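You operate a simulated robot arm through the tools that you are given. There is no shell and no other tool. Be economical: measure what you need, move in short steps, check, and stop when the job is done.

Carry out the task below with a simulated two-armed robot. There is one attempt and no reset: what you move stays moved.

JOB
Pick up the scour can with one hand, pass it to the other hand and put it on the top of the water bench. Set down upright: scour can.

Only the result counts: the job must be done as asked and must still hold three seconds after the hand-in. Knocking over, shifting, dropping, spilling or breaking anything else fails it.

ROBOT AND FRAMES
Two 7-joint arms with three-finger grippers on one trunk, on a base that drives. Base frame: it is fixed to the floor where the robot stands at the start and does not move with it; the origin is under the middle of the robot, x ahead of it, y to its left, z up; the surface under the hand at the start is at about z = 760. Lengths are in mm, angles in rad, forces in N, time in s.
The left shoulder is at the start at [90, 126, 1086], the right one opposite. With the tool pointing down near the work surface each hand reaches from about 380 to 860 mm from the robot's upright axis, wherever it stands, measured 20 degrees to its own side. Places, roughly: top of the water bench [500, 4500, 800]. Payload 2.94 kg a hand.
The tool frame of a hand sits at the grasp point between the pads (the TCP): z along the fingers, y along the line on which they close. The tips reach 30 mm beyond it. The gripper opens to 128 mm. The gripper's body begins 93 mm behind the TCP.
Orientation is that of the tool frame in the base frame, as a unit quaternion [x, y, z, w]. With the fingers straight down and closing along the base's y, the tool's x points along the base's -x, its y along +y and its z along -z.

CONTROLS
- The arms move only by the tool drive_tool. It takes "left_increments", "right_increments" or both (then of equal length, played together; a hand with none holds still); each is a list of rows, each a list of 7 numbers: the shift along the tool's x, y, z in units of 50 mm (1.0 is 50 mm), then the turn, a rotation vector about the tool's x, y, z in units of 8 degrees (1.0 is 8 degrees), then the gripper command, from -1 (shut) to 1 (fully open), values between in proportion. In form: [[dx, dy, dz, rx, ry, rz, fingers], ...]. A call has 1 to 20 rows; each row shifts and turns the commanded pose from where the row before left it, along the tool's axes as they then stand. A call with a number of a shift or a turn outside -1 to 1 is refused whole. Rows are played at 5 a second. More than 50 mm and 0.15 rad between two rows, or a gripper value outside its range, and nothing of the call is played. Where a pose cannot be reached the arm comes as near as it can. A force on the tool above 40 N (or 10 N above the force at the start of the call, whichever is more), or a blocked arm, ends the call early, and 0.2 s more pass. Each finger halts on what it meets, pressing with about 36 N; the grip force reading is that of the motor and also rises with nothing between the fingers. The clock runs only during rows and for 0.2 s after the last one: add rows that do not move to give the fingers time. It gives the time, the measured TCP pose, the force on the tool (base axes), the opening and the grip force at its end, in the units of the frame above (readings bear some noise), with the torque about the TCP (base axes, N m) and any sound that the robot's microphone picked up.
- Cameras (640 x 400 px; columns grow to the right, rows downward): "scene" is now at [219.4, -34.2, 1253.8]; the picture's right is [-0.37, -0.93, 0.00], its down [-0.48, 0.19, -0.86] and it looks along [0.80, -0.32, -0.52] (base axes); focal length 290 px, centre (320, 200). "left" rides on the left gripper at [69, 15, -120] in its tool frame; the picture's right is [-0.21, 0.98, 0.00], its down [-0.82, -0.18, -0.54] and it looks along [-0.53, -0.12, 0.84] (tool axes); focal length 251 px, centre (320, 200). "right" rides on the right gripper at [69, -15, -120] in its tool frame; the picture's right is [0.21, 0.98, 0.00], its down [-0.82, 0.18, -0.54] and it looks along [-0.53, 0.12, 0.84] (tool axes); focal length 251 px, centre (320, 200). There is no depth. A picture from a camera that has moved, and an enlarged one, comes with that camera's place and axes in the base frame and with its lens.
- snapshot(camera): a new picture of that camera. No time passes.
- slide_trunk(by): slides the trunk up (or, below 0, down) by that many mm; the arms and the scene camera ride with it, the base frame stays. It gives what a move gives, with no picture.
- base_move(legs): drives the robot by 1 to 6 legs, each [ahead, left, turn to the left] in mm, mm and rad, along the robot's own axes; the way and the turn of a leg run together, so that a leg with both is an arc; at most 1500 mm and 3.142 rad a leg. The arms and the cameras ride along, it lands a little off, and it stops where it bumps. It gives what a move gives.
- head_to(pan, tilt): turns the head with the scene camera to pan (to the left, within 1.396 rad either way) and tilt (down, from -0.506 to 1.204), counted from straight ahead of the robot. It gives what a move gives.
- inspect(camera, box): a new picture of the part [left, top, right, bottom] of that camera's present view, enlarged. No time passes.
- finish_job(): hands the job in; it is judged then, once.

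Work in short steps. Places have to be worked out from the pictures, the camera data and where the tool is seen: move nearer, look again, correct. Check each grasp and each placing, and mend what went wrong. You have 120 turns and 92 pictures in all, those below and enlarged ones among them. Open the grippers and draw the arms clear of the work before you hand the job in, unless the task says otherwise; then end with one line.

The tools are called after "Request:" by a JSON object that holds its "name" and its "arguments". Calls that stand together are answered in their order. drive_tool: Moves the arms, as the interface text tells. Its arguments: {"type":"object","properties":{"left_increments":{"type":"array"},"right_increments":{"type":"array"}},"required":[]} The other tools are called the same way: slide_trunk (by) slides the trunk up or down; base_move (legs) drives the base; head_to (pan, tilt) turns the head that bears the scene camera; snapshot (camera) takes a picture; inspect (camera, box) takes an enlarged picture of a part of a camera's view; finish_job () hands the job in.

At the start:

```text
t: 0.0
left_position: [562.0, 42.9, 1039.5]
left_tool_rot: [0.0, 1.0, 0.0, 0.0]
left_force: [0.8, 0.3, 0.4]
left_ft_torque: [0.01, 0.0, 0.0]
left_opening: 128.1
left_finger_force: 0.0
right_position: [438.2, -352.2, 974.0]
right_tool_rot: [0.0, 1.0, 0.0, 0.0]
right_force: [0.1, 0.0, -0.6]
right_ft_torque: [0.01, 0.0, -0.02]
right_opening: 128.3
right_finger_force: 0.1
trunk travel left (down, up): [-300.0, 247.0]
robot x, y, heading: [-3.5, -2.1, -0.002]
head pan, tilt: [-0.377, 0.545]
```

scene: 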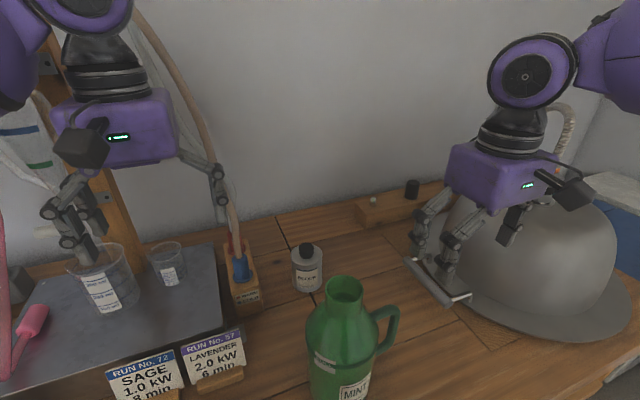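
right: 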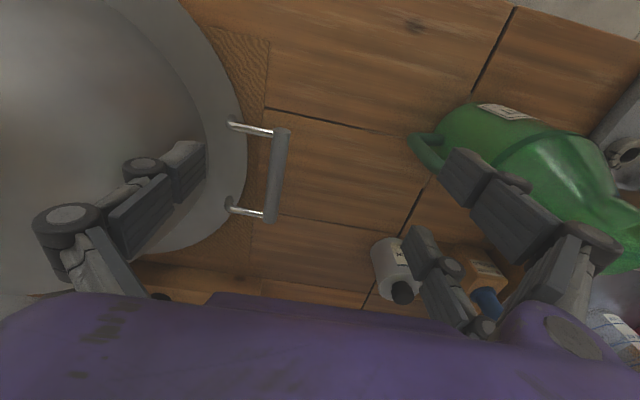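
left: 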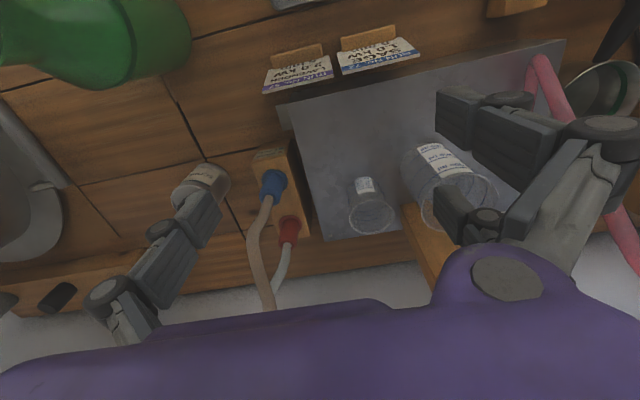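

The scour can isn't identified yet; I enlarge the labels of the can and the objects in front.

Request:
{"name": "inspect", "arguments": {"camera": "scene", "box": [220, 160, 460, 310]}}

Request:
{"name": "head_to", "arguments": {"pan": 0.5, "tilt": 0.6}}

Request:
{"name": "snapshot", "arguments": {"camera": "scene"}}

```text
2.67 times, centred on (340, 235) of scene
camera zoom: at [219.4, -34.2, 1253.8], right [-0.37, -0.93, 0.0], down [-0.48, 0.19, -0.86], along [0.8, -0.32, -0.52], focal length 774 px, centre (267, 107)
```

zoom: 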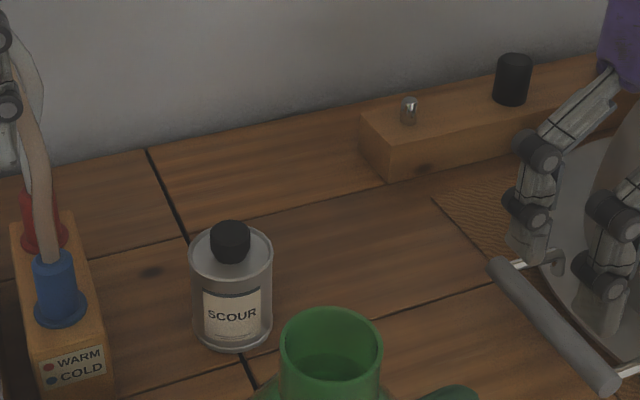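

```text
t: 1.2
left_position: [561.8, 42.3, 1038.7]
left_tool_rot: [0.001, 1.0, -0.001, 0.0]
left_force: [-1.0, 0.1, 0.9]
left_ft_torque: [0.03, -0.02, 0.0]
left_opening: 128.0
left_finger_force: 0.1
right_position: [439.3, -352.5, 973.8]
right_tool_rot: [0.0, 1.0, -0.001, 0.0]
right_force: [0.3, 0.2, -0.2]
right_ft_torque: [-0.01, 0.01, 0.0]
right_opening: 128.0
right_finger_force: 0.1
trunk travel left (down, up): [-300.0, 247.0]
robot x, y, heading: [0.5, -1.5, 0.001]
head pan, tilt: [0.499, 0.6]
```

```text
87 pictures are left
camera scene: at [213.4, 41.1, 1248.8], right [0.48, -0.88, 0.0], down [-0.5, -0.27, -0.83], along [0.72, 0.39, -0.56], focal length 290 px, centre (320, 200)
```

scene: 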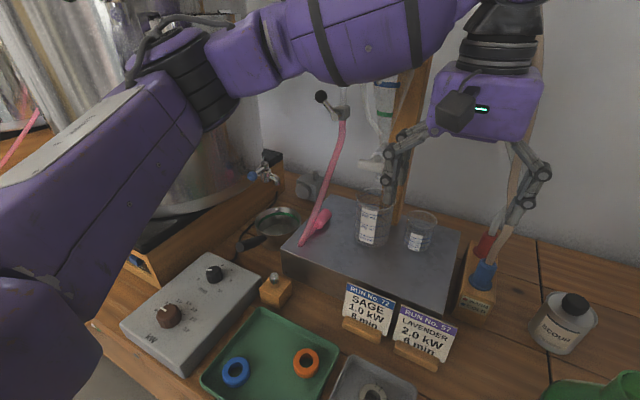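

The SCOUR can is at about [657, -185], diameter ~70, body to z≈846 and cap to ~875. The tall green jug is at about [430, -155], top ~985. I'll pull the left hand back and up, and raise the right one above the jug.

Request:
{"name": "drive_tool", "arguments": {"left_increments": [[0, 0, -1, 0, 0, 0, 1], [0.5, 0, -1, 0, 0, 0, 1], [1, 0, 0, 0, 0, 0, 1], [1, 0, 0, 0, 0, 0, 1], [0, 0, 0, 0, 0, 0, 1]], "right_increments": [[0, 0, -1, 0, 0, 0, 1], [0, 0, -1, 0, 0, 0, 1], [0, 0, -1, 0, 0, 0, 1], [0, 0, -0.5, 0, 0, 0, 0.6], [0, 0, 0, 0, 0, 0, 0.6]]}}

Request:
{"name": "slide_trunk", "arguments": {"by": 120}}

Request:
{"name": "head_to", "arguments": {"pan": -0.3, "tilt": 0.65}}

Request:
{"name": "snapshot", "arguments": {"camera": "scene"}}

Request:
{"name": "snapshot", "arguments": {"camera": "right"}}

```text
refused: row 2 steps farther than a row can; nothing moved
```

```text
t: 2.7
left_position: [562.4, 43.3, 1158.3]
left_tool_rot: [0.0, 1.0, 0.0, -0.001]
left_force: [0.3, 0.3, 0.4]
left_ft_torque: [0.01, 0.05, -0.03]
left_opening: 128.0
left_finger_force: 0.1
right_position: [438.4, -353.7, 1093.1]
right_tool_rot: [0.0, 1.0, 0.0, -0.001]
right_force: [0.2, 0.2, 0.0]
right_ft_torque: [0.02, 0.0, 0.0]
right_opening: 127.7
right_finger_force: 0.2
trunk travel left (down, up): [-420.0, 127.0]
robot x, y, heading: [-0.6, 1.7, -0.005]
head pan, tilt: [0.499, 0.6]
```

```text
t: 3.8
left_position: [562.2, 42.4, 1159.9]
left_tool_rot: [0.0, 1.0, 0.0, 0.0]
left_force: [0.1, -0.3, 0.5]
left_ft_torque: [0.02, -0.01, 0.03]
left_opening: 128.2
left_finger_force: 0.0
right_position: [440.2, -352.7, 1093.1]
right_tool_rot: [0.001, 1.0, 0.0, 0.0]
right_force: [0.3, 0.1, 0.3]
right_ft_torque: [0.01, -0.02, 0.04]
right_opening: 127.7
right_finger_force: 0.0
trunk travel left (down, up): [-420.0, 127.0]
robot x, y, heading: [5.0, -5.3, 0.0]
head pan, tilt: [-0.3, 0.649]
```

```text
86 pictures are left
camera scene: at [186.8, -26.7, 1365.7], right [-0.29, -0.96, 0.0], down [-0.58, 0.18, -0.8], along [0.76, -0.23, -0.6], focal length 290 px, centre (320, 200)
```

scene: 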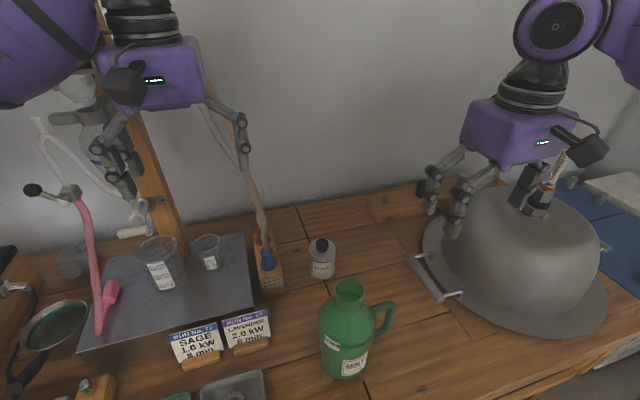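

```text
85 pictures are left
camera right: at [370.6, -368.1, 1212.5], right [-0.21, 0.98, 0.0], down [0.82, 0.18, 0.54], along [0.53, 0.12, -0.84], focal length 251 px, centre (320, 200)
```

right: 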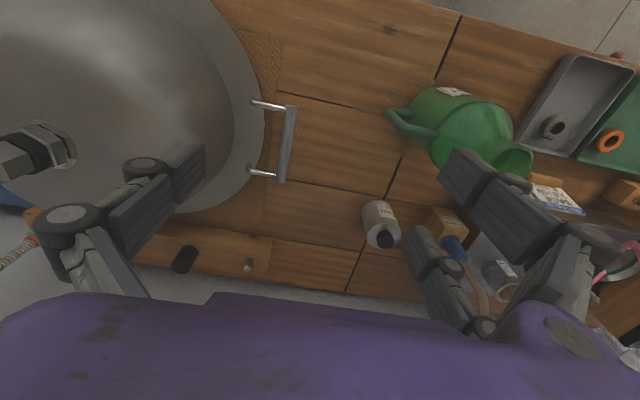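

Both hands are clear. I move the right hand over the can at travel height while the left pulls back.

Request:
{"name": "drive_tool", "arguments": {"left_increments": [[0.5, 0.3, 0, 0, 0, 0, 1], [0.5, 0.3, 0, 0, 0, 0, 1], [0.5, 0.3, 0, 0, 0, 0, 1], [0.5, 0.3, 0, 0, 0, 0, 1], [0.5, 0, 0, 0, 0, 0, 1], [0.5, 0, 0, 0, 0, 0, 1], [0, 0, 0, 0, 0, 0, 1]], "right_increments": [[-0.7, 0.57, 0, 0, 0, 0, 0.7], [-0.7, 0.57, 0, 0, 0, 0, 0.7], [-0.7, 0.57, 0, 0, 0, 0, 0.7], [-0.7, 0.57, 0, 0, 0, 0, 0.7], [-0.7, 0.57, 0, 0, 0, 0, 0.7], [-0.7, 0.57, 0, 0, 0, 0, 0.7], [0, 0, 0, 0, 0, 0, 0.7]]}}

Request:
{"name": "snapshot", "arguments": {"camera": "scene"}}

Request:
{"name": "snapshot", "arguments": {"camera": "right"}}

```text
t: 5.4
left_position: [411.8, 102.8, 1157.6]
left_tool_rot: [0.0, 1.0, 0.0, -0.001]
left_force: [-0.1, -0.8, 0.7]
left_ft_torque: [0.05, -0.03, -0.04]
left_opening: 128.0
left_finger_force: 0.1
right_position: [648.0, -185.0, 1091.2]
right_tool_rot: [-0.001, 1.0, 0.0, 0.0]
right_force: [0.6, 0.8, 0.1]
right_ft_torque: [0.03, -0.01, 0.0]
right_opening: 108.7
right_finger_force: 0.2
trunk travel left (down, up): [-420.0, 127.0]
robot x, y, heading: [1.3, -1.4, 0.004]
head pan, tilt: [-0.3, 0.649]
```

```text
84 pictures are left
camera scene: at [186.3, -27.7, 1365.8], right [-0.3, -0.96, 0.0], down [-0.58, 0.18, -0.8], along [0.76, -0.24, -0.6], focal length 290 px, centre (320, 200)
```

scene: 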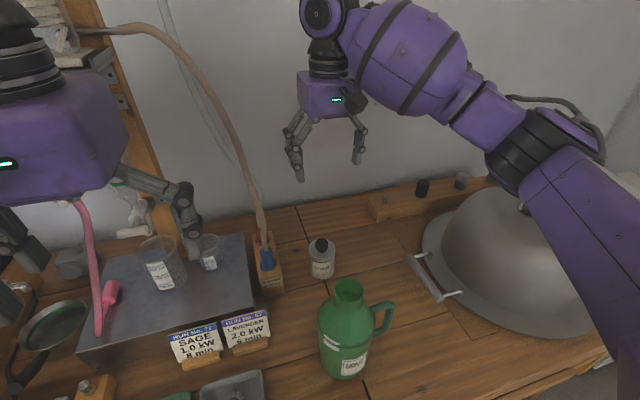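

```text
83 pictures are left
camera right: at [579.8, -199.2, 1210.9], right [-0.21, 0.98, 0.0], down [0.82, 0.18, 0.54], along [0.53, 0.12, -0.84], focal length 251 px, centre (320, 200)
```

right: 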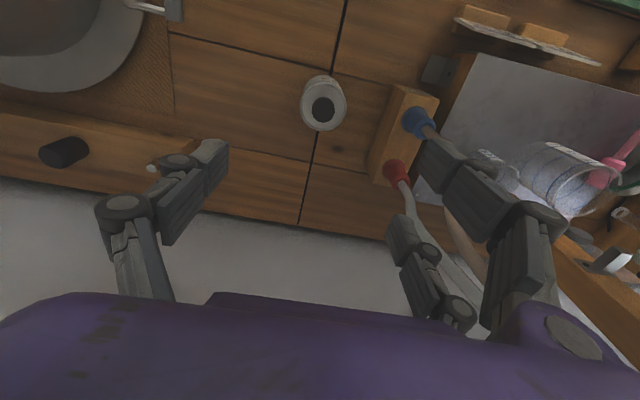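

The can is centred at about [654, -177]. I correct by that and descend to just above it, with the fingers a bit narrower to spare the hoses.

Request:
{"name": "drive_tool", "arguments": {"right_increments": [[-0.12, 0.16, -0.0, 0, 0, 0, 0.5], [0, 0, 0.8, 0, 0, 0, 0.5], [0, 0, 0.8, 0, 0, 0, 0.5], [0, 0, 0.8, 0, 0, 0, 0.5], [0, 0, 0.8, 0, 0, 0, 0.5], [0, 0, 0, 0, 0, 0, 0.5]]}}

Request:
{"name": "snapshot", "arguments": {"camera": "scene"}}

Request:
{"name": "snapshot", "arguments": {"camera": "right"}}

```text
t: 6.8
left_position: [412.3, 102.8, 1156.9]
left_tool_rot: [0.0, 1.0, 0.0, 0.0]
left_force: [0.3, 0.8, 0.1]
left_ft_torque: [-0.01, 0.0, 0.02]
left_opening: 128.1
left_finger_force: 0.0
right_position: [654.6, -173.9, 931.0]
right_tool_rot: [0.001, 1.0, 0.0, 0.001]
right_force: [-0.7, -0.2, -0.8]
right_ft_torque: [0.03, -0.02, -0.03]
right_opening: 96.0
right_finger_force: 0.0
trunk travel left (down, up): [-420.0, 127.0]
robot x, y, heading: [-1.4, 0.2, 0.005]
head pan, tilt: [-0.3, 0.649]
```

```text
82 pictures are left
camera scene: at [186.4, -26.5, 1365.8], right [-0.3, -0.96, 0.0], down [-0.58, 0.18, -0.8], along [0.76, -0.24, -0.6], focal length 290 px, centre (320, 200)
```

scene: 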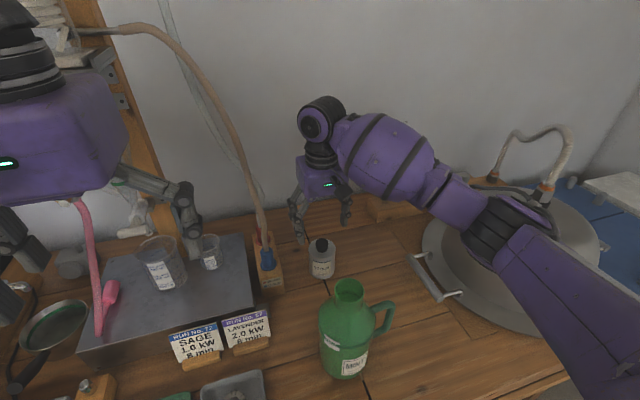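

```text
81 pictures are left
camera right: at [586.1, -189.1, 1050.7], right [-0.22, 0.98, 0.0], down [0.82, 0.18, 0.54], along [0.53, 0.12, -0.84], focal length 251 px, centre (320, 200)
```

right: 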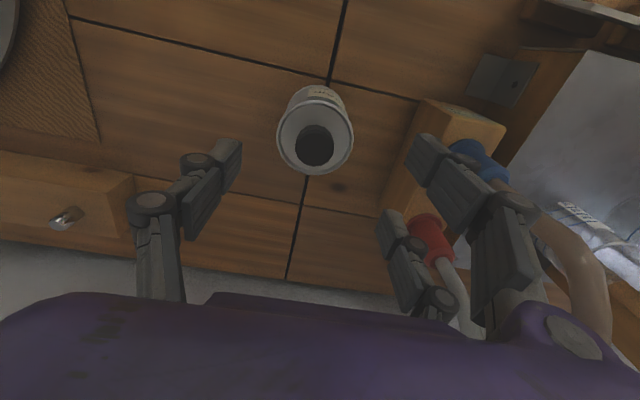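

The hand is about 4 mm too far left of the can (can ≈ [653, -178]). I correct that, descend to z≈828 and close.

Request:
{"name": "drive_tool", "arguments": {"right_increments": [[0.04, -0.08, 0.5, 0, 0, 0, 0.5], [0, 0, 0.5, 0, 0, 0, 0.5], [0, 0, 0.5, 0, 0, 0, 0.5], [0, 0, 0.56, 0, 0, 0, 0.5], [0, 0, 0, 0, 0, 0, 0.5]]}}

Request:
{"name": "snapshot", "arguments": {"camera": "right"}}

Request:
{"name": "snapshot", "arguments": {"camera": "scene"}}

```text
t: 8.0
left_position: [412.6, 102.1, 1157.9]
left_tool_rot: [-0.001, 1.0, 0.0, 0.0]
left_force: [0.9, 0.1, -0.1]
left_ft_torque: [-0.03, 0.01, -0.01]
left_opening: 127.9
left_finger_force: 0.1
right_position: [653.8, -179.3, 828.6]
right_tool_rot: [0.0, 1.0, 0.001, 0.0]
right_force: [0.4, -0.6, -0.1]
right_ft_torque: [0.03, 0.01, 0.0]
right_opening: 96.0
right_finger_force: 0.0
trunk travel left (down, up): [-420.0, 127.0]
robot x, y, heading: [1.2, 4.6, -0.0]
head pan, tilt: [-0.3, 0.649]
```

```text
80 pictures are left
camera right: at [584.3, -193.9, 948.3], right [-0.22, 0.98, 0.0], down [0.82, 0.18, 0.54], along [0.53, 0.12, -0.84], focal length 251 px, centre (320, 200)
```

right: 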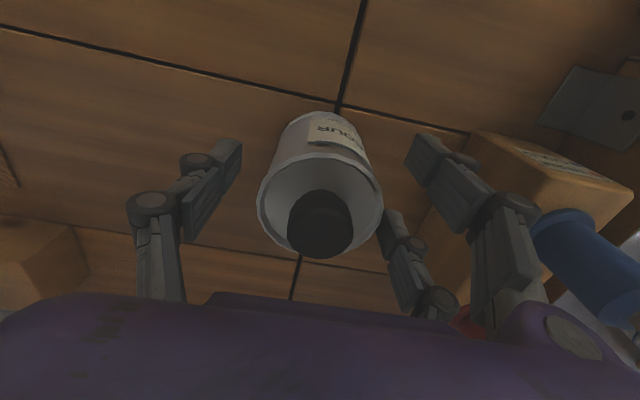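

```text
79 pictures are left
camera scene: at [186.6, -26.7, 1365.8], right [-0.3, -0.96, 0.0], down [-0.58, 0.18, -0.8], along [0.76, -0.24, -0.6], focal length 290 px, centre (320, 200)
```

scene: 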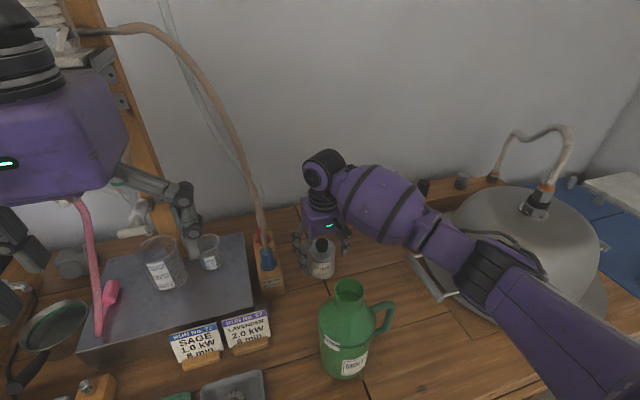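

The can sits centred between the fingers. I close the right gripper.

Request:
{"name": "drive_tool", "arguments": {"right_increments": [[0, 0, 0, 0, 0, 0, 0.2], [0, 0, 0, 0, 0, 0, -0.2], [0, 0, 0, 0, 0, 0, -0.6], [0, 0, 0, 0, 0, 0, -1], [0, 0, 0, 0, 0, 0, -1]]}}

Request:
{"name": "snapshot", "arguments": {"camera": "right"}}

```text
t: 9.2
left_position: [411.9, 105.4, 1157.1]
left_tool_rot: [0.001, 1.0, 0.0, -0.001]
left_force: [0.0, -0.9, 0.9]
left_ft_torque: [0.01, -0.02, 0.03]
left_opening: 128.1
left_finger_force: 0.0
right_position: [653.2, -178.9, 829.0]
right_tool_rot: [0.001, 1.0, 0.0, 0.0]
right_force: [0.6, 1.6, -0.1]
right_ft_torque: [0.2, -0.08, 0.02]
right_opening: 65.2
right_finger_force: 35.8
trunk travel left (down, up): [-420.0, 127.0]
robot x, y, heading: [1.3, -2.9, 0.0]
head pan, tilt: [-0.3, 0.649]
```

```text
78 pictures are left
camera right: at [584.4, -193.8, 948.4], right [-0.21, 0.98, 0.0], down [0.82, 0.18, 0.54], along [0.53, 0.12, -0.84], focal length 251 px, centre (320, 200)
```

right: 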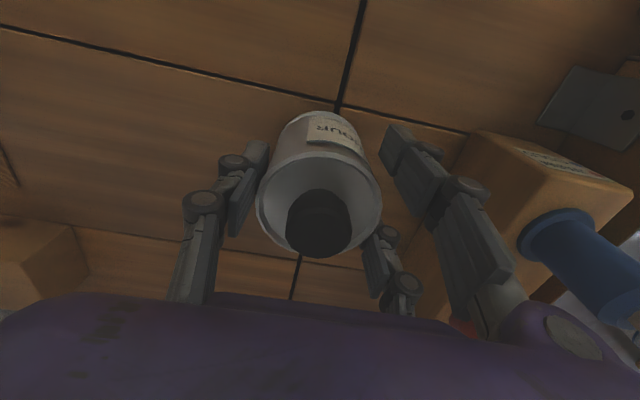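

Gripped at 65 mm opening. I lift straight up to about z = 1090.

Request:
{"name": "drive_tool", "arguments": {"right_increments": [[0, 0, -0.3, 0, 0, 0, -1], [0, 0, -0.6, 0, 0, 0, -1], [0, 0, -0.8, 0, 0, 0, -1], [0, 0, -0.8, 0, 0, 0, -1], [0, 0, -0.9, 0, 0, 0, -1], [0, 0, -0.9, 0, 0, 0, -1], [0, 0, -0.9, 0, 0, 0, -1], [0, 0, 0, 0, 0, 0, -1]]}}

Request:
{"name": "snapshot", "arguments": {"camera": "scene"}}

```text
t: 11.0
left_position: [414.6, 103.9, 1156.6]
left_tool_rot: [0.0, 1.0, 0.001, 0.0]
left_force: [0.5, 0.2, -0.1]
left_ft_torque: [-0.02, -0.01, 0.01]
left_opening: 128.0
left_finger_force: 0.1
right_position: [651.2, -180.5, 1089.5]
right_tool_rot: [0.0, 1.0, 0.0, 0.0]
right_force: [0.9, -0.2, 0.2]
right_ft_torque: [-0.02, 0.03, -0.01]
right_opening: 0.0
right_finger_force: 3.2
trunk travel left (down, up): [-420.0, 127.0]
robot x, y, heading: [-2.0, 2.5, 0.003]
head pan, tilt: [-0.3, 0.649]
```

```text
77 pictures are left
camera scene: at [187.3, -26.9, 1365.6], right [-0.3, -0.96, 0.0], down [-0.58, 0.18, -0.8], along [0.76, -0.24, -0.6], focal length 290 px, centre (320, 200)
```

scene: 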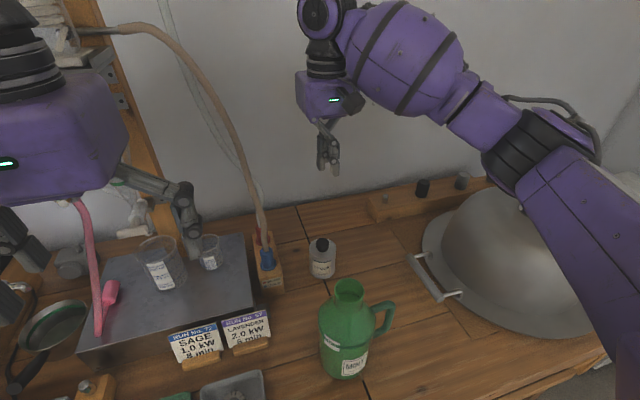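

The can slipped out and is still standing. I look at its shape and place closely.

Request:
{"name": "inspect", "arguments": {"camera": "scene", "box": [280, 220, 376, 280]}}

Request:
{"name": "inspect", "arguments": {"camera": "right", "box": [240, 50, 400, 150]}}

```text
6.67 times, centred on (328, 250) of scene
camera zoom: at [187.3, -26.9, 1365.6], right [-0.3, -0.96, 0.0], down [-0.58, 0.18, -0.8], along [0.76, -0.24, -0.6], focal length 1934 px, centre (267, -133)
```

zoom: 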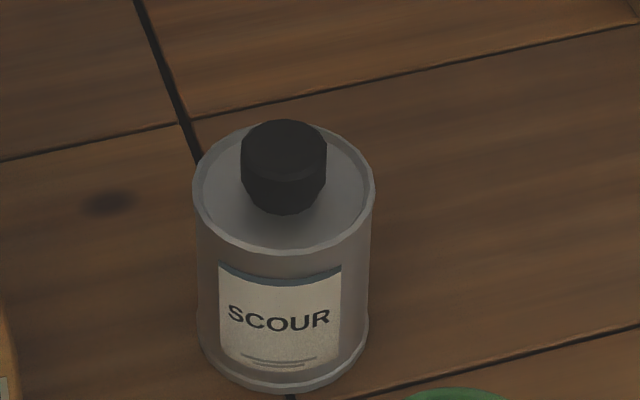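

```text
4.00 times, centred on (320, 100) of right
camera zoom: at [583.7, -195.9, 1209.6], right [-0.21, 0.98, 0.0], down [0.82, 0.18, 0.54], along [0.53, 0.12, -0.84], focal length 1006 px, centre (320, 600)
```

zoom: 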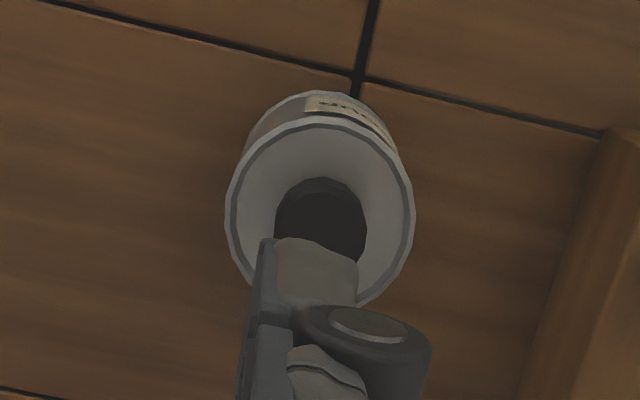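

The can is a 66 mm cylinder with rims, at about [656, -179]. I reopen, descend again a little deeper and 4 mm further ahead, and grip again.

Request:
{"name": "drive_tool", "arguments": {"right_increments": [[-0.08, 0.02, 0, 0, 0, 0, 0.5], [0, 0, 0, 0, 0, 0, 0.5], [0, 0, 0, 0, 0, 0, 0.5], [0, 0, 0.9, 0, 0, 0, 0.5], [0, 0, 0.9, 0, 0, 0, 0.5], [0, 0, 0.9, 0, 0, 0, 0.5], [0, 0, 0.8, 0, 0, 0, 0.5], [0, 0, 0.7, 0, 0, 0, 0.5], [0, 0, 0.7, 0, 0, 0, 0.5], [0, 0, 0.64, 0, 0, 0, 0.5], [0, 0, 0, 0, 0, 0, 0.5]]}}

Request:
{"name": "snapshot", "arguments": {"camera": "right"}}

```text
t: 13.4
left_position: [411.9, 102.6, 1156.6]
left_tool_rot: [-0.001, 1.0, 0.0, 0.0]
left_force: [-0.3, 0.1, -0.3]
left_ft_torque: [0.0, 0.0, 0.0]
left_opening: 128.1
left_finger_force: 0.0
right_position: [654.8, -175.3, 810.5]
right_tool_rot: [0.0, 1.0, 0.0, 0.0]
right_force: [0.5, -0.4, 0.3]
right_ft_torque: [0.01, 0.0, -0.01]
right_opening: 95.9
right_finger_force: 0.0
trunk travel left (down, up): [-420.0, 127.0]
robot x, y, heading: [0.5, -3.1, -0.003]
head pan, tilt: [-0.3, 0.649]
```

```text
74 pictures are left
camera right: at [587.0, -190.6, 930.3], right [-0.21, 0.98, 0.0], down [0.82, 0.18, 0.54], along [0.53, 0.12, -0.84], focal length 251 px, centre (320, 200)
```

right: 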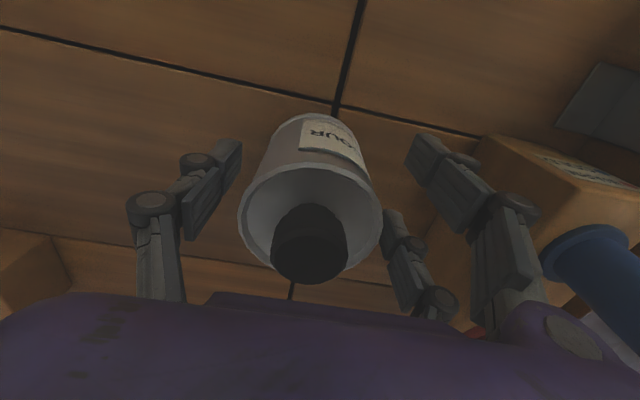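

Nearly centred; I shift 4 mm right, close, and check the grip before a very small lift.

Request:
{"name": "drive_tool", "arguments": {"right_increments": [[0, -0.09, 0, 0, 0, 0, 0.3], [0, 0, 0, 0, 0, 0, -0.2], [0, 0, 0, 0, 0, 0, -1], [0, 0, 0, 0, 0, 0, -1], [0, 0, 0, 0, 0, 0, -1], [0, 0, 0, 0, 0, 0, -1]]}}

Request:
{"name": "drive_tool", "arguments": {"right_increments": [[0, 0, -0.1, 0, 0, 0, -1], [0, 0, -0.1, 0, 0, 0, -1], [0, 0, -0.1, 0, 0, 0, -1], [0, 0, 0, 0, 0, 0, -1]]}}

Request:
{"name": "snapshot", "arguments": {"camera": "right"}}

```text
t: 14.8
left_position: [413.2, 102.4, 1157.2]
left_tool_rot: [0.001, 1.0, 0.0, 0.0]
left_force: [0.9, -0.1, 0.0]
left_ft_torque: [-0.01, 0.01, -0.01]
left_opening: 128.0
left_finger_force: 0.0
right_position: [656.3, -180.5, 812.5]
right_tool_rot: [0.0, 1.0, 0.001, 0.0]
right_force: [0.0, -0.3, -0.6]
right_ft_torque: [0.04, -0.1, 0.01]
right_opening: 64.8
right_finger_force: 36.2
trunk travel left (down, up): [-420.0, 127.0]
robot x, y, heading: [0.8, -1.5, 0.001]
head pan, tilt: [-0.3, 0.649]
```

```text
t: 15.8
left_position: [413.5, 103.1, 1156.9]
left_tool_rot: [-0.001, 1.0, 0.001, 0.0]
left_force: [-0.1, -0.2, -0.3]
left_ft_torque: [0.02, -0.05, 0.0]
left_opening: 128.3
left_finger_force: 0.0
right_position: [657.7, -180.1, 828.2]
right_tool_rot: [0.0, 1.0, 0.001, 0.0]
right_force: [-0.5, -0.8, -3.0]
right_ft_torque: [0.0, 0.02, -0.02]
right_opening: 64.9
right_finger_force: 36.0
trunk travel left (down, up): [-420.0, 127.0]
robot x, y, heading: [-0.0, -1.3, 0.004]
head pan, tilt: [-0.3, 0.649]
```

```text
73 pictures are left
camera right: at [588.5, -196.2, 947.1], right [-0.21, 0.98, 0.0], down [0.82, 0.18, 0.54], along [0.53, 0.12, -0.84], focal length 251 px, centre (320, 200)
```

right: 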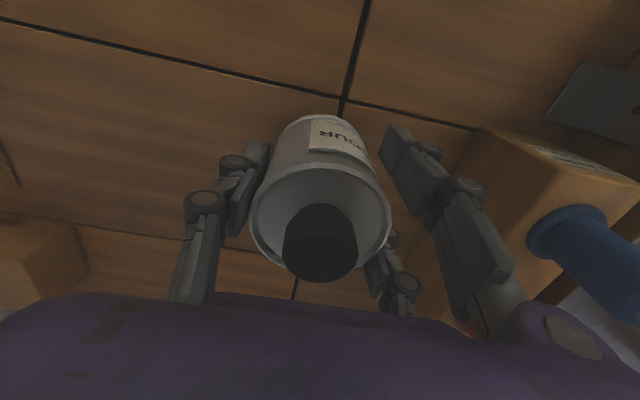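

The can came up with the hand (weight ≈ 3 N). I continue lifting slowly and check.

Request:
{"name": "drive_tool", "arguments": {"right_increments": [[0, 0, -0.2, 0, 0, 0, -1], [0, 0, -0.2, 0, 0, 0, -1], [0, 0, -0.3, 0, 0, 0, -1], [0, 0, -0.3, 0, 0, 0, -1], [0, 0, -0.2, 0, 0, 0, -1], [0, 0, 0, 0, 0, 0, -1]]}}

Request:
{"name": "snapshot", "arguments": {"camera": "right"}}

```text
t: 17.2
left_position: [413.6, 104.0, 1157.3]
left_tool_rot: [0.0, 1.0, 0.0, 0.0]
left_force: [0.0, -0.3, -1.0]
left_ft_torque: [0.01, -0.04, 0.01]
left_opening: 128.2
left_finger_force: 0.0
right_position: [657.8, -180.2, 887.0]
right_tool_rot: [0.0, 1.0, 0.0, 0.0]
right_force: [0.3, 0.6, -4.3]
right_ft_torque: [0.02, -0.02, -0.01]
right_opening: 64.7
right_finger_force: 36.5
trunk travel left (down, up): [-420.0, 127.0]
robot x, y, heading: [-1.3, -1.7, 0.005]
head pan, tilt: [-0.3, 0.649]
```

```text
72 pictures are left
camera right: at [589.3, -195.5, 1007.1], right [-0.21, 0.98, 0.0], down [0.82, 0.18, 0.54], along [0.53, 0.12, -0.84], focal length 251 px, centre (320, 200)
```

right: 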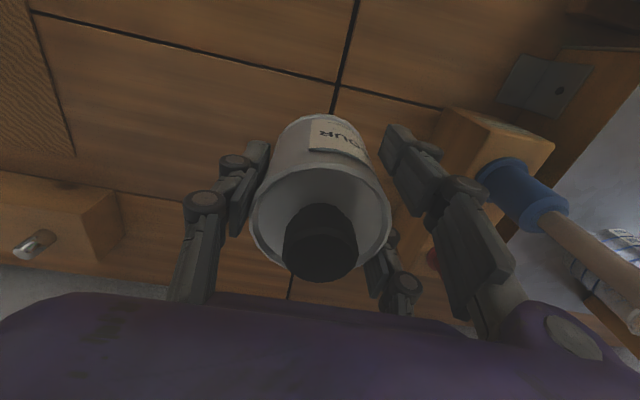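

Secure, no slip. I lift on to about z = 1085.

Request:
{"name": "drive_tool", "arguments": {"right_increments": [[0, 0, -0.4, 0, 0, 0, -1], [0, 0, -0.5, 0, 0, 0, -1], [0, 0, -0.5, 0, 0, 0, -1], [0, 0, -0.5, 0, 0, 0, -1], [0, 0, -0.5, 0, 0, 0, -1], [0, 0, -0.5, 0, 0, 0, -1], [0, 0, -0.5, 0, 0, 0, -1], [0, 0, -0.4, 0, 0, 0, -1], [0, 0, 0, 0, 0, 0, -1]]}}

Request:
{"name": "head_to", "arguments": {"pan": 1.3, "tilt": 0.3}}

Request:
{"name": "snapshot", "arguments": {"camera": "scene"}}

Request:
{"name": "head_to", "arguments": {"pan": 0.0, "tilt": 0.5}}

Request:
{"name": "snapshot", "arguments": {"camera": "scene"}}

```text
t: 19.2
left_position: [414.2, 103.9, 1156.6]
left_tool_rot: [0.0, 1.0, 0.0, 0.0]
left_force: [-0.6, -0.1, -1.2]
left_ft_torque: [0.0, -0.05, 0.03]
left_opening: 127.9
left_finger_force: 0.2
right_position: [658.6, -182.8, 1077.3]
right_tool_rot: [0.001, 1.0, -0.001, 0.0]
right_force: [0.2, -1.3, -4.2]
right_ft_torque: [-0.02, -0.01, 0.01]
right_opening: 64.6
right_finger_force: 36.1
trunk travel left (down, up): [-420.0, 127.0]
robot x, y, heading: [-1.2, -1.6, 0.002]
head pan, tilt: [-0.3, 0.649]
```

```text
t: 20.9
left_position: [413.5, 104.6, 1156.6]
left_tool_rot: [0.0, 1.0, 0.0, 0.0]
left_force: [-0.6, -0.2, -0.1]
left_ft_torque: [-0.01, -0.02, 0.0]
left_opening: 127.9
left_finger_force: 0.1
right_position: [658.5, -182.4, 1077.7]
right_tool_rot: [-0.001, 1.0, 0.001, 0.0]
right_force: [0.2, -0.9, -2.8]
right_ft_torque: [0.03, 0.03, 0.03]
right_opening: 64.4
right_finger_force: 36.4
trunk travel left (down, up): [-420.0, 127.0]
robot x, y, heading: [1.3, -0.7, -0.0]
head pan, tilt: [1.3, 0.3]
```

```text
71 pictures are left
camera scene: at [129.2, 88.8, 1397.5], right [0.96, -0.27, 0.0], down [-0.08, -0.28, -0.96], along [0.26, 0.92, -0.3], focal length 290 px, centre (320, 200)
```

scene: 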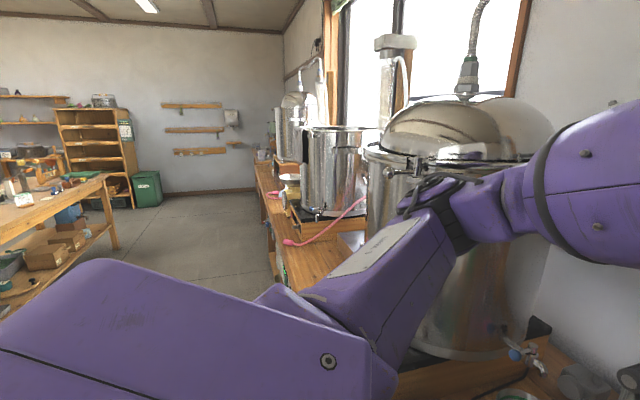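

```text
t: 22.4
left_position: [412.8, 103.3, 1157.3]
left_tool_rot: [-0.001, 1.0, 0.0, 0.0]
left_force: [0.2, 0.5, 0.6]
left_ft_torque: [0.01, 0.03, 0.01]
left_opening: 127.8
left_finger_force: 0.0
right_position: [658.7, -182.5, 1078.8]
right_tool_rot: [0.0, 1.0, 0.0, 0.0]
right_force: [-0.2, 0.0, -3.2]
right_ft_torque: [-0.02, 0.03, -0.02]
right_opening: 64.4
right_finger_force: 35.9
trunk travel left (down, up): [-420.0, 127.0]
robot x, y, heading: [-2.2, 0.9, 0.002]
head pan, tilt: [0.0, 0.499]
```

```text
70 pictures are left
camera scene: at [195.2, -1.1, 1379.1], right [0.0, -1.0, 0.0], down [-0.48, 0.0, -0.88], along [0.88, 0.0, -0.48], focal length 290 px, centre (320, 200)
```

scene: 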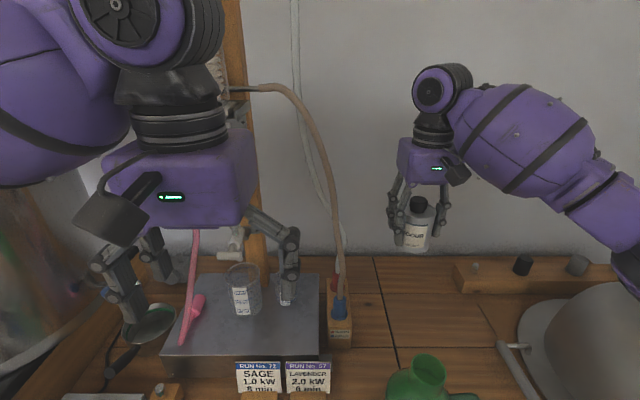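

The can is held upright by the right hand. I raise it a bit more to clear the jug, then back the robot away from the bench for the handover.

Request:
{"name": "drive_tool", "arguments": {"right_increments": [[0, 0, -0.4, 0, 0, 0, -1], [0, 0, -0.5, 0, 0, 0, -1], [0, 0, -0.4, 0, 0, 0, -1], [0, 0, 0, 0, 0, 0, -1]]}}

Request:
{"name": "base_move", "arguments": {"legs": [[-350, 0, 0]]}}

Request:
{"name": "snapshot", "arguments": {"camera": "scene"}}

```text
t: 23.4
left_position: [413.7, 103.4, 1157.7]
left_tool_rot: [-0.001, 1.0, -0.001, 0.001]
left_force: [0.0, 0.5, 0.1]
left_ft_torque: [0.02, 0.02, 0.01]
left_opening: 128.0
left_finger_force: 0.0
right_position: [658.8, -181.9, 1143.4]
right_tool_rot: [0.0, 1.0, 0.001, 0.0]
right_force: [0.3, 0.2, -3.4]
right_ft_torque: [-0.02, 0.01, -0.02]
right_opening: 64.3
right_finger_force: 35.9
trunk travel left (down, up): [-420.0, 127.0]
robot x, y, heading: [1.5, 0.8, -0.001]
head pan, tilt: [0.0, 0.499]
```

```text
t: 25.6
left_position: [63.6, 102.4, 1157.3]
left_tool_rot: [0.003, 1.0, -0.001, 0.0]
left_force: [0.7, 0.2, 0.3]
left_ft_torque: [-0.04, 0.0, 0.02]
left_opening: 128.0
left_finger_force: 0.0
right_position: [306.2, -185.7, 1143.1]
right_tool_rot: [0.004, 1.0, 0.0, 0.0]
right_force: [-0.3, -0.4, -3.0]
right_ft_torque: [0.0, 0.0, -0.02]
right_opening: 64.2
right_finger_force: 35.8
trunk travel left (down, up): [-420.0, 127.0]
robot x, y, heading: [-347.8, 0.5, -0.006]
head pan, tilt: [0.0, 0.499]
```

```text
69 pictures are left
camera scene: at [-154.6, -1.4, 1379.0], right [-0.01, -1.0, 0.0], down [-0.48, 0.0, -0.88], along [0.88, -0.01, -0.48], focal length 290 px, centre (320, 200)
```

scene: 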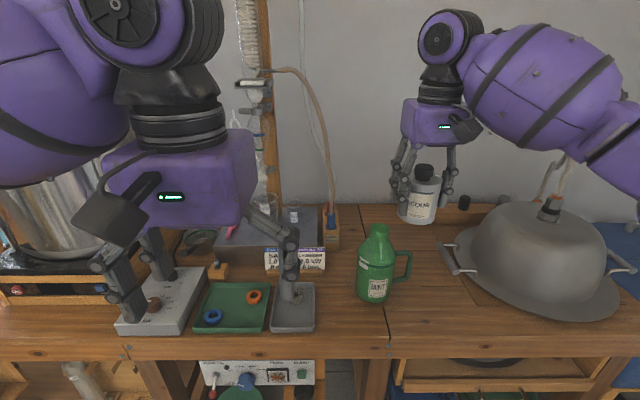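

The can stays firmly held. I bring the right hand nearer the middle and yaw it 30°, while the left yaws toward it and tips to a 40° downward slant for a side grasp.

Request:
{"name": "drive_tool", "arguments": {"right_increments": [[0.375, 0.53, 0, 0, 0, 0, -1], [0.375, 0.53, 0, 0, 0, 0, -1], [0.375, 0.53, 0, 0, 0, 0, -1], [0.375, 0.53, 0, 0, 0, 0, -1], [0, 0, 0, 0, 0, -0.75, -1], [0, 0, 0, 0, 0, -0.75, -1], [0, 0, 0, 0, 0, -0.75, -1], [0, 0, 0, 0, 0, -0.75, -1], [0, 0, 0, 0, 0, -0.75, -1], [0, 0, 0, 0, 0, 0, -1], [0, 0, 0, 0, 0, 0, -1], [0, 0, 0, 0, 0, 0, -1]], "left_increments": [[-0.4, 0.2, 0, 0, 0, 0, 1], [-0.4, 0.2, 0, 0, 0, 0, 1], [-0.4, 0.2, 0, 0, 0, 0, 1], [-0.4, 0.2, 0, 0, 0, 0, 1], [0, 0, 0, 0, 0, 0.94, 1], [0, 0, 0, 0, 0, 0.94, 1], [0, 0, 0, 0, 0, 0.94, 1], [0, 0, 0, 0, 0, 0.94, 1], [0, 0, 0, 0, 0, 0.94, 1], [0, 0, 0, 0, 0, 0.94, 1], [0, 0, 0, 0, 0, 0.93, 1], [0, 0, 0, 0, 0, 0.93, 1]]}}

Request:
{"name": "drive_tool", "arguments": {"left_increments": [[0, 0, 0, 0, -0.9, 0, 1], [0, 0, 0, 0, -0.9, 0, 1], [0, 0, 0, 0, -0.9, 0, 1], [0, 0, 0, 0, -0.9, 0, 1], [0, 0, 0, 0, -0.9, 0, 1], [0, 0, 0, 0, -0.9, 0, 1], [0, 0, 0, 0, -0.85, 0, 1], [0, 0, 0, 0, 0, 0, 1]]}}

Request:
{"name": "snapshot", "arguments": {"camera": "scene"}}

Request:
{"name": "snapshot", "arguments": {"camera": "left"}}

```text
t: 28.2
left_position: [143.8, 140.7, 1157.2]
left_tool_rot: [0.504, 0.864, 0.0, 0.0]
left_force: [0.3, -0.2, 0.4]
left_ft_torque: [-0.03, 0.01, -0.01]
left_opening: 128.0
left_finger_force: 0.0
right_position: [230.4, -78.6, 1142.4]
right_tool_rot: [-0.256, 0.967, -0.001, 0.0]
right_force: [0.2, -0.2, -3.5]
right_ft_torque: [0.0, 0.02, -0.01]
right_opening: 64.4
right_finger_force: 36.3
trunk travel left (down, up): [-420.0, 127.0]
robot x, y, heading: [-348.8, 1.6, -0.006]
head pan, tilt: [0.0, 0.499]
```

```text
t: 30.0
left_position: [144.5, 140.9, 1157.0]
left_tool_rot: [0.456, 0.782, -0.213, 0.367]
left_force: [0.8, -0.4, 0.7]
left_ft_torque: [0.01, 0.01, -0.06]
left_opening: 128.2
left_finger_force: 0.1
right_position: [231.2, -80.0, 1142.9]
right_tool_rot: [-0.255, 0.967, 0.0, -0.001]
right_force: [-0.2, -0.2, -3.7]
right_ft_torque: [-0.01, -0.01, -0.02]
right_opening: 64.4
right_finger_force: 35.5
trunk travel left (down, up): [-420.0, 127.0]
robot x, y, heading: [-349.2, 2.6, -0.006]
head pan, tilt: [0.0, 0.499]
```

```text
68 pictures are left
camera scene: at [-154.8, -1.7, 1379.1], right [-0.01, -1.0, 0.0], down [-0.48, 0.0, -0.88], along [0.88, -0.01, -0.48], focal length 290 px, centre (320, 200)
```

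scene: 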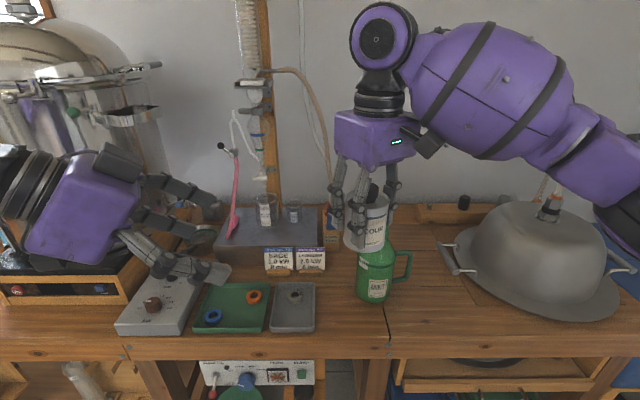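

```text
67 pictures are left
camera left: at [89.4, 266.7, 1180.7], right [0.92, 0.36, 0.17], down [-0.1, -0.19, 0.98], along [0.39, -0.91, -0.13], focal length 251 px, centre (320, 200)
```

left: 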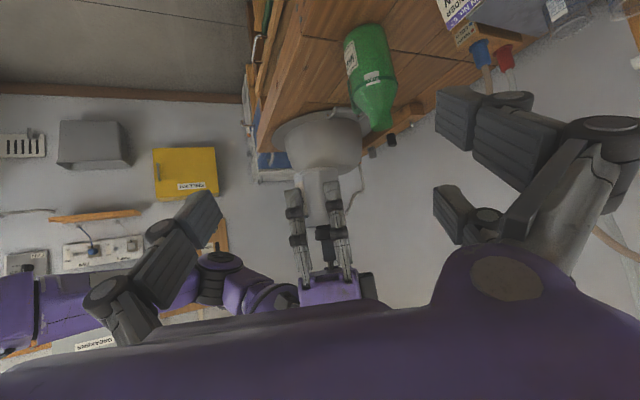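

Orientation is as intended. I enlarge the can in the scene view to measure its bottom height in the right hand.

Request:
{"name": "inspect", "arguments": {"camera": "scene", "box": [300, 150, 428, 270]}}

Request:
{"name": "inspect", "arguments": {"camera": "left", "box": [260, 120, 388, 200]}}

```text
3.33 times, centred on (364, 210) of scene
camera zoom: at [-154.8, -1.7, 1379.1], right [-0.01, -1.0, 0.0], down [-0.48, 0.0, -0.88], along [0.88, -0.01, -0.48], focal length 967 px, centre (173, 167)
```

zoom: 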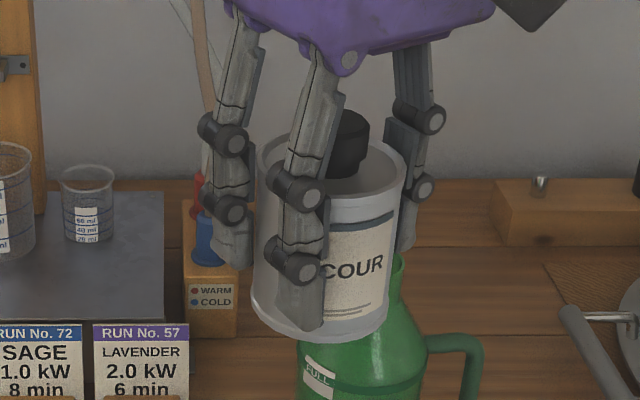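

```text
5.00 times, centred on (324, 160) of left
camera zoom: at [89.4, 266.7, 1180.7], right [0.92, 0.36, 0.17], down [-0.1, -0.19, 0.98], along [0.39, -0.91, -0.13], focal length 1257 px, centre (300, 400)
```

zoom: 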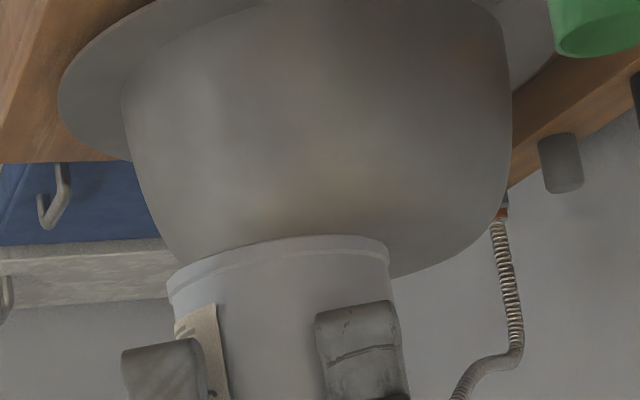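

Each gripper has a finger pair on its +y side and a single finger on the other. To keep fingers from clashing I turn the right hand so that its single finger faces the robot, and swing the left hand to point straight ahead with a 30° slant.

Request:
{"name": "drive_tool", "arguments": {"right_increments": [[-0.49, 0.42, 0, 0, 0, 0, -1], [-0.49, 0.42, 0, 0, 0, 0, -1], [0, 0, 0, 0, 0, 0.88, -1], [0, 0, 0, 0, 0, 0.88, -1], [0, 0, 0, 0, 0, 0.88, -1], [0, 0, 0, 0, 0, 0.88, -1], [0, 0, 0, 0, 0, 0.88, -1], [0, 0, 0, 0, 0, 0.88, -1], [0, 0, 0, 0, 0, 0.88, -1], [0, 0, 0, 0, 0, 0.88, -1], [0, 0, 0, 0, 0, 0.88, -1], [0, 0, 0, 0, 0, 0.88, -1], [0, 0, 0, 0, 0, 0.88, -1], [0, 0, 0, 0, 0, 0.88, -1], [0, 0, 0, 0, 0, 0.88, -1], [0, 0, 0, 0, 0, 0.88, -1], [0, 0, 0, 0, 0, 0.88, -1], [0, 0, 0, 0, 0, 0.88, -1], [0, 0, 0, 0, 0, 0.8, -1], [0, 0, 0, 0, 0, 0, -1]], "left_increments": [[0, 0, 0, -0.718, 0, -0.603, 1], [0, 0, 0, -0.718, 0, -0.603, 1], [0, 0, 0, -0.718, 0, -0.603, 1], [0, 0, 0, -0.718, 0, -0.603, 1], [0, 0, 0, -0.718, 0, -0.603, 1], [0, 0, 0, -0.718, 0, -0.603, 1], [0, 0, 0, -0.718, 0, -0.603, 1], [0, 0, 0, -0.718, 0, -0.603, 1], [0, 0, 0, 0, -0.65, 0, 1], [0, 0, 0, 0, -0.6, 0, 1], [0, 0, 0, 0, 0, 0, 1], [0, 0, 0, 0, 0, 0, 1], [0, 0, 0, 0, 0, 0, 1], [0, 0, 0, 0, 0, 0, 1], [0, 0, 0, 0, 0, 0, 1], [0, 0, 0, 0, 0, 0, 1], [0, 0, 0, 0, 0, 0, 1], [0, 0, 0, 0, 0, 0, 1], [0, 0, 0, 0, 0, 0, 1], [0, 0, 0, 0, 0, 0, 1]]}}

Request:
{"name": "snapshot", "arguments": {"camera": "scene"}}

Request:
{"name": "snapshot", "arguments": {"camera": "left"}}

```text
t: 34.2
left_position: [181.0, 158.8, 1172.8]
left_tool_rot: [0.003, 0.866, -0.002, 0.499]
left_force: [0.1, -0.7, 0.3]
left_ft_torque: [0.01, 0.03, 0.0]
left_opening: 127.9
left_finger_force: 0.0
left hand out of reach, approached as far as the arm can: row 4, 9, 10
right_position: [252.6, -17.5, 1143.1]
right_tool_rot: [0.705, 0.709, 0.0, 0.001]
right_force: [1.3, -0.1, -3.0]
right_ft_torque: [0.05, -0.02, 0.03]
right_opening: 64.1
right_finger_force: 35.8
trunk travel left (down, up): [-420.0, 127.0]
robot x, y, heading: [-347.5, 1.9, -0.004]
head pan, tilt: [0.0, 0.499]
```

```text
64 pictures are left
camera scene: at [-154.9, -1.2, 1379.1], right [-0.01, -1.0, 0.0], down [-0.48, 0.0, -0.88], along [0.88, -0.01, -0.48], focal length 290 px, centre (320, 200)
```

scene: 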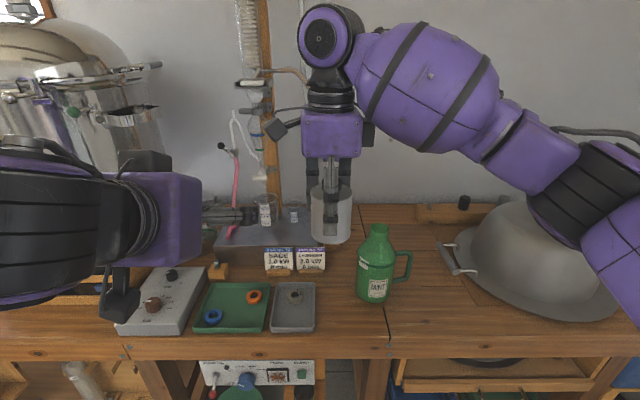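

```text
63 pictures are left
camera left: at [42.5, 175.5, 1172.5], right [0.11, 0.98, 0.19], down [-0.06, -0.18, 0.98], along [0.99, -0.12, 0.04], focal length 251 px, centre (320, 200)
```

left: 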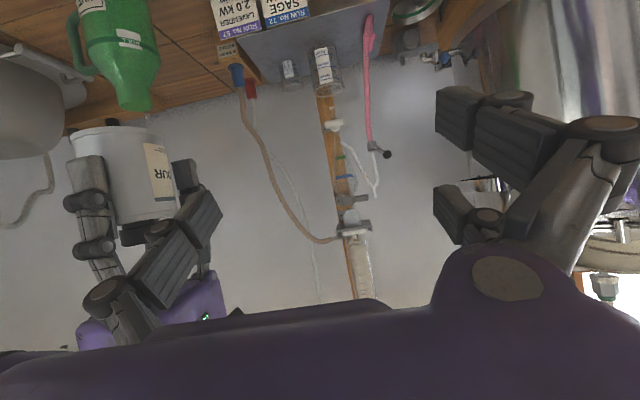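

The left arm is near its inner limit, so I push the can 100 mm further out, then bring the left hand to a pre-grasp behind it.

Request:
{"name": "drive_tool", "arguments": {"right_increments": [[0, 0.4, 0, 0, 0, 0, -1], [0, 0.4, 0, 0, 0, 0, -1], [0, 0.4, 0, 0, 0, 0, -1], [0, 0.4, 0, 0, 0, 0, -1], [0, 0.4, 0, 0, 0, 0, -1], [0, 0, 0, 0, 0, 0, -1]]}}

Request:
{"name": "drive_tool", "arguments": {"left_increments": [[-0.216, -0.716, 0.126, 0, 0, 0, 1], [-0.216, -0.716, 0.126, 0, 0, 0, 1], [-0.216, -0.716, 0.126, 0, 0, 0, 1], [-0.216, -0.716, 0.126, 0, 0, 0, 1], [-0.216, -0.716, 0.126, 0, 0, 0, 1], [0, 0, 0, 0, 0, 0, 1]]}}

Request:
{"name": "snapshot", "arguments": {"camera": "scene"}}

Request:
{"name": "snapshot", "arguments": {"camera": "left"}}

```text
t: 35.6
left_position: [181.7, 158.5, 1172.7]
left_tool_rot: [0.003, 0.866, -0.002, 0.499]
left_force: [0.3, -1.1, -0.1]
left_ft_torque: [-0.02, 0.03, 0.03]
left_opening: 127.8
left_finger_force: 0.0
right_position: [355.4, -17.1, 1142.8]
right_tool_rot: [0.704, 0.71, 0.0, 0.0]
right_force: [-0.1, -0.1, -2.5]
right_ft_torque: [0.04, 0.0, 0.0]
right_opening: 63.8
right_finger_force: 35.6
trunk travel left (down, up): [-420.0, 127.0]
robot x, y, heading: [-349.0, -2.7, -0.005]
head pan, tilt: [0.0, 0.499]
```

```text
t: 37.0
left_position: [232.2, 56.2, 1218.1]
left_tool_rot: [0.003, 0.866, -0.002, 0.499]
left_force: [-0.4, 0.3, 0.7]
left_ft_torque: [0.01, -0.02, 0.03]
left_opening: 128.1
left_finger_force: 0.1
left hand out of reach, approached as far as the arm can: row 3, 4, 5
right_position: [354.3, -15.7, 1142.7]
right_tool_rot: [0.704, 0.71, -0.001, -0.001]
right_force: [1.0, -0.2, -3.5]
right_ft_torque: [0.01, 0.02, 0.01]
right_opening: 63.8
right_finger_force: 36.7
trunk travel left (down, up): [-420.0, 127.0]
robot x, y, heading: [-348.8, -3.2, -0.006]
head pan, tilt: [0.0, 0.499]
```

```text
62 pictures are left
camera scene: at [-154.4, -1.1, 1379.0], right [-0.01, -1.0, 0.0], down [-0.48, 0.0, -0.88], along [0.88, -0.01, -0.48], focal length 290 px, centre (320, 200)
```

scene: 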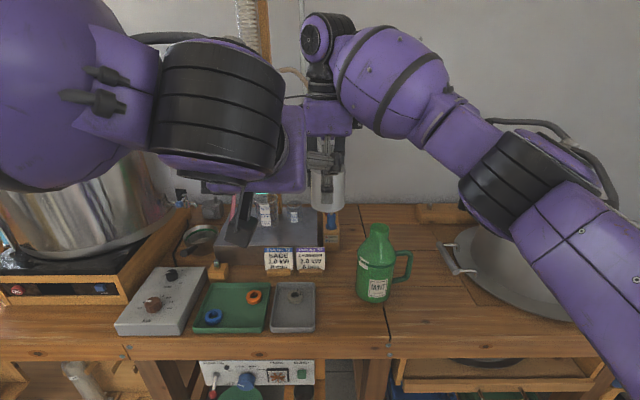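

```text
61 pictures are left
camera left: at [92.6, 72.8, 1217.5], right [0.12, 0.98, 0.19], down [-0.06, -0.18, 0.98], along [0.99, -0.12, 0.04], focal length 251 px, centre (320, 200)
```

left: 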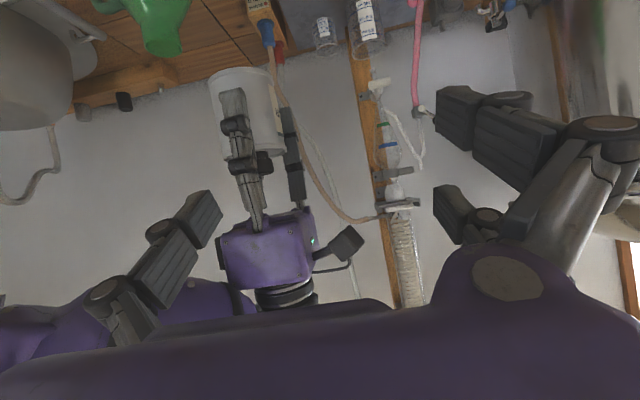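

The left hand can't get further right in this pose, so I bring the can over to y≈58, in line with the left hand.

Request:
{"name": "drive_tool", "arguments": {"right_increments": [[0.37, 0, 0, 0, 0, 0, -1], [0.37, 0, 0, 0, 0, 0, -1], [0.37, 0, 0, 0, 0, 0, -1], [0.37, 0, 0, 0, 0, 0, -1], [0, 0, 0, 0, 0, 0, -1]]}}

Request:
{"name": "snapshot", "arguments": {"camera": "left"}}

Request:
{"name": "head_to", "arguments": {"pan": 0.0, "tilt": 0.3}}

Request:
{"name": "snapshot", "arguments": {"camera": "scene"}}

```text
t: 38.2
left_position: [231.0, 55.7, 1217.4]
left_tool_rot: [0.002, 0.866, -0.001, 0.501]
left_force: [1.2, -0.1, -0.6]
left_ft_torque: [-0.01, -0.01, 0.01]
left_opening: 127.7
left_finger_force: 0.1
right_position: [354.6, 53.9, 1142.9]
right_tool_rot: [0.704, 0.71, 0.0, 0.0]
right_force: [0.0, -0.5, -1.8]
right_ft_torque: [0.05, 0.02, 0.01]
right_opening: 63.9
right_finger_force: 36.1
trunk travel left (down, up): [-420.0, 127.0]
robot x, y, heading: [-348.0, 2.2, -0.007]
head pan, tilt: [0.0, 0.499]
```

```text
60 pictures are left
camera left: at [92.2, 72.1, 1217.5], right [0.11, 0.98, 0.19], down [-0.06, -0.18, 0.98], along [0.99, -0.12, 0.04], focal length 251 px, centre (320, 200)
```

left: 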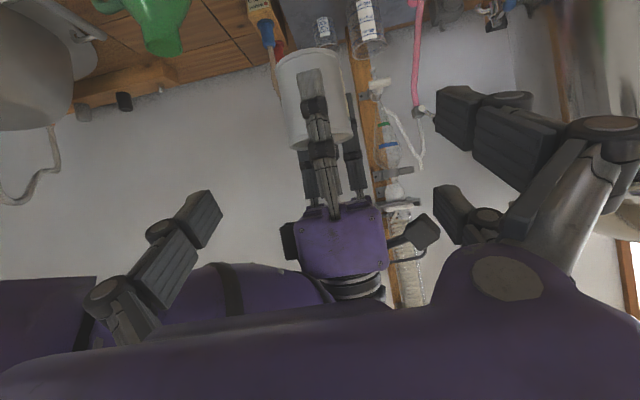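

```text
t: 39.0
left_position: [230.6, 56.9, 1217.4]
left_tool_rot: [0.004, 0.866, -0.003, 0.5]
left_force: [0.0, -0.2, -0.4]
left_ft_torque: [0.02, -0.01, -0.01]
left_opening: 127.8
left_finger_force: 0.1
right_position: [353.9, 56.7, 1142.9]
right_tool_rot: [0.704, 0.71, 0.0, -0.001]
right_force: [0.9, -0.2, -3.7]
right_ft_torque: [0.0, 0.0, 0.04]
right_opening: 63.9
right_finger_force: 36.0
trunk travel left (down, up): [-420.0, 127.0]
robot x, y, heading: [-348.2, 0.0, -0.006]
head pan, tilt: [0.0, 0.3]
```

```text
59 pictures are left
camera scene: at [-152.4, -1.2, 1397.4], right [-0.01, -1.0, 0.0], down [-0.3, 0.0, -0.95], along [0.95, -0.01, -0.3], focal length 290 px, centre (320, 200)
```

scene: 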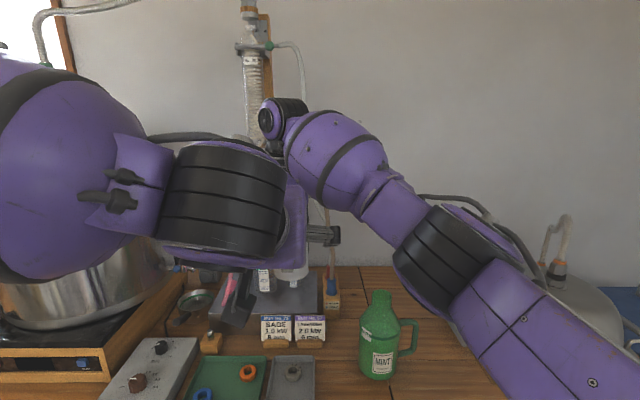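

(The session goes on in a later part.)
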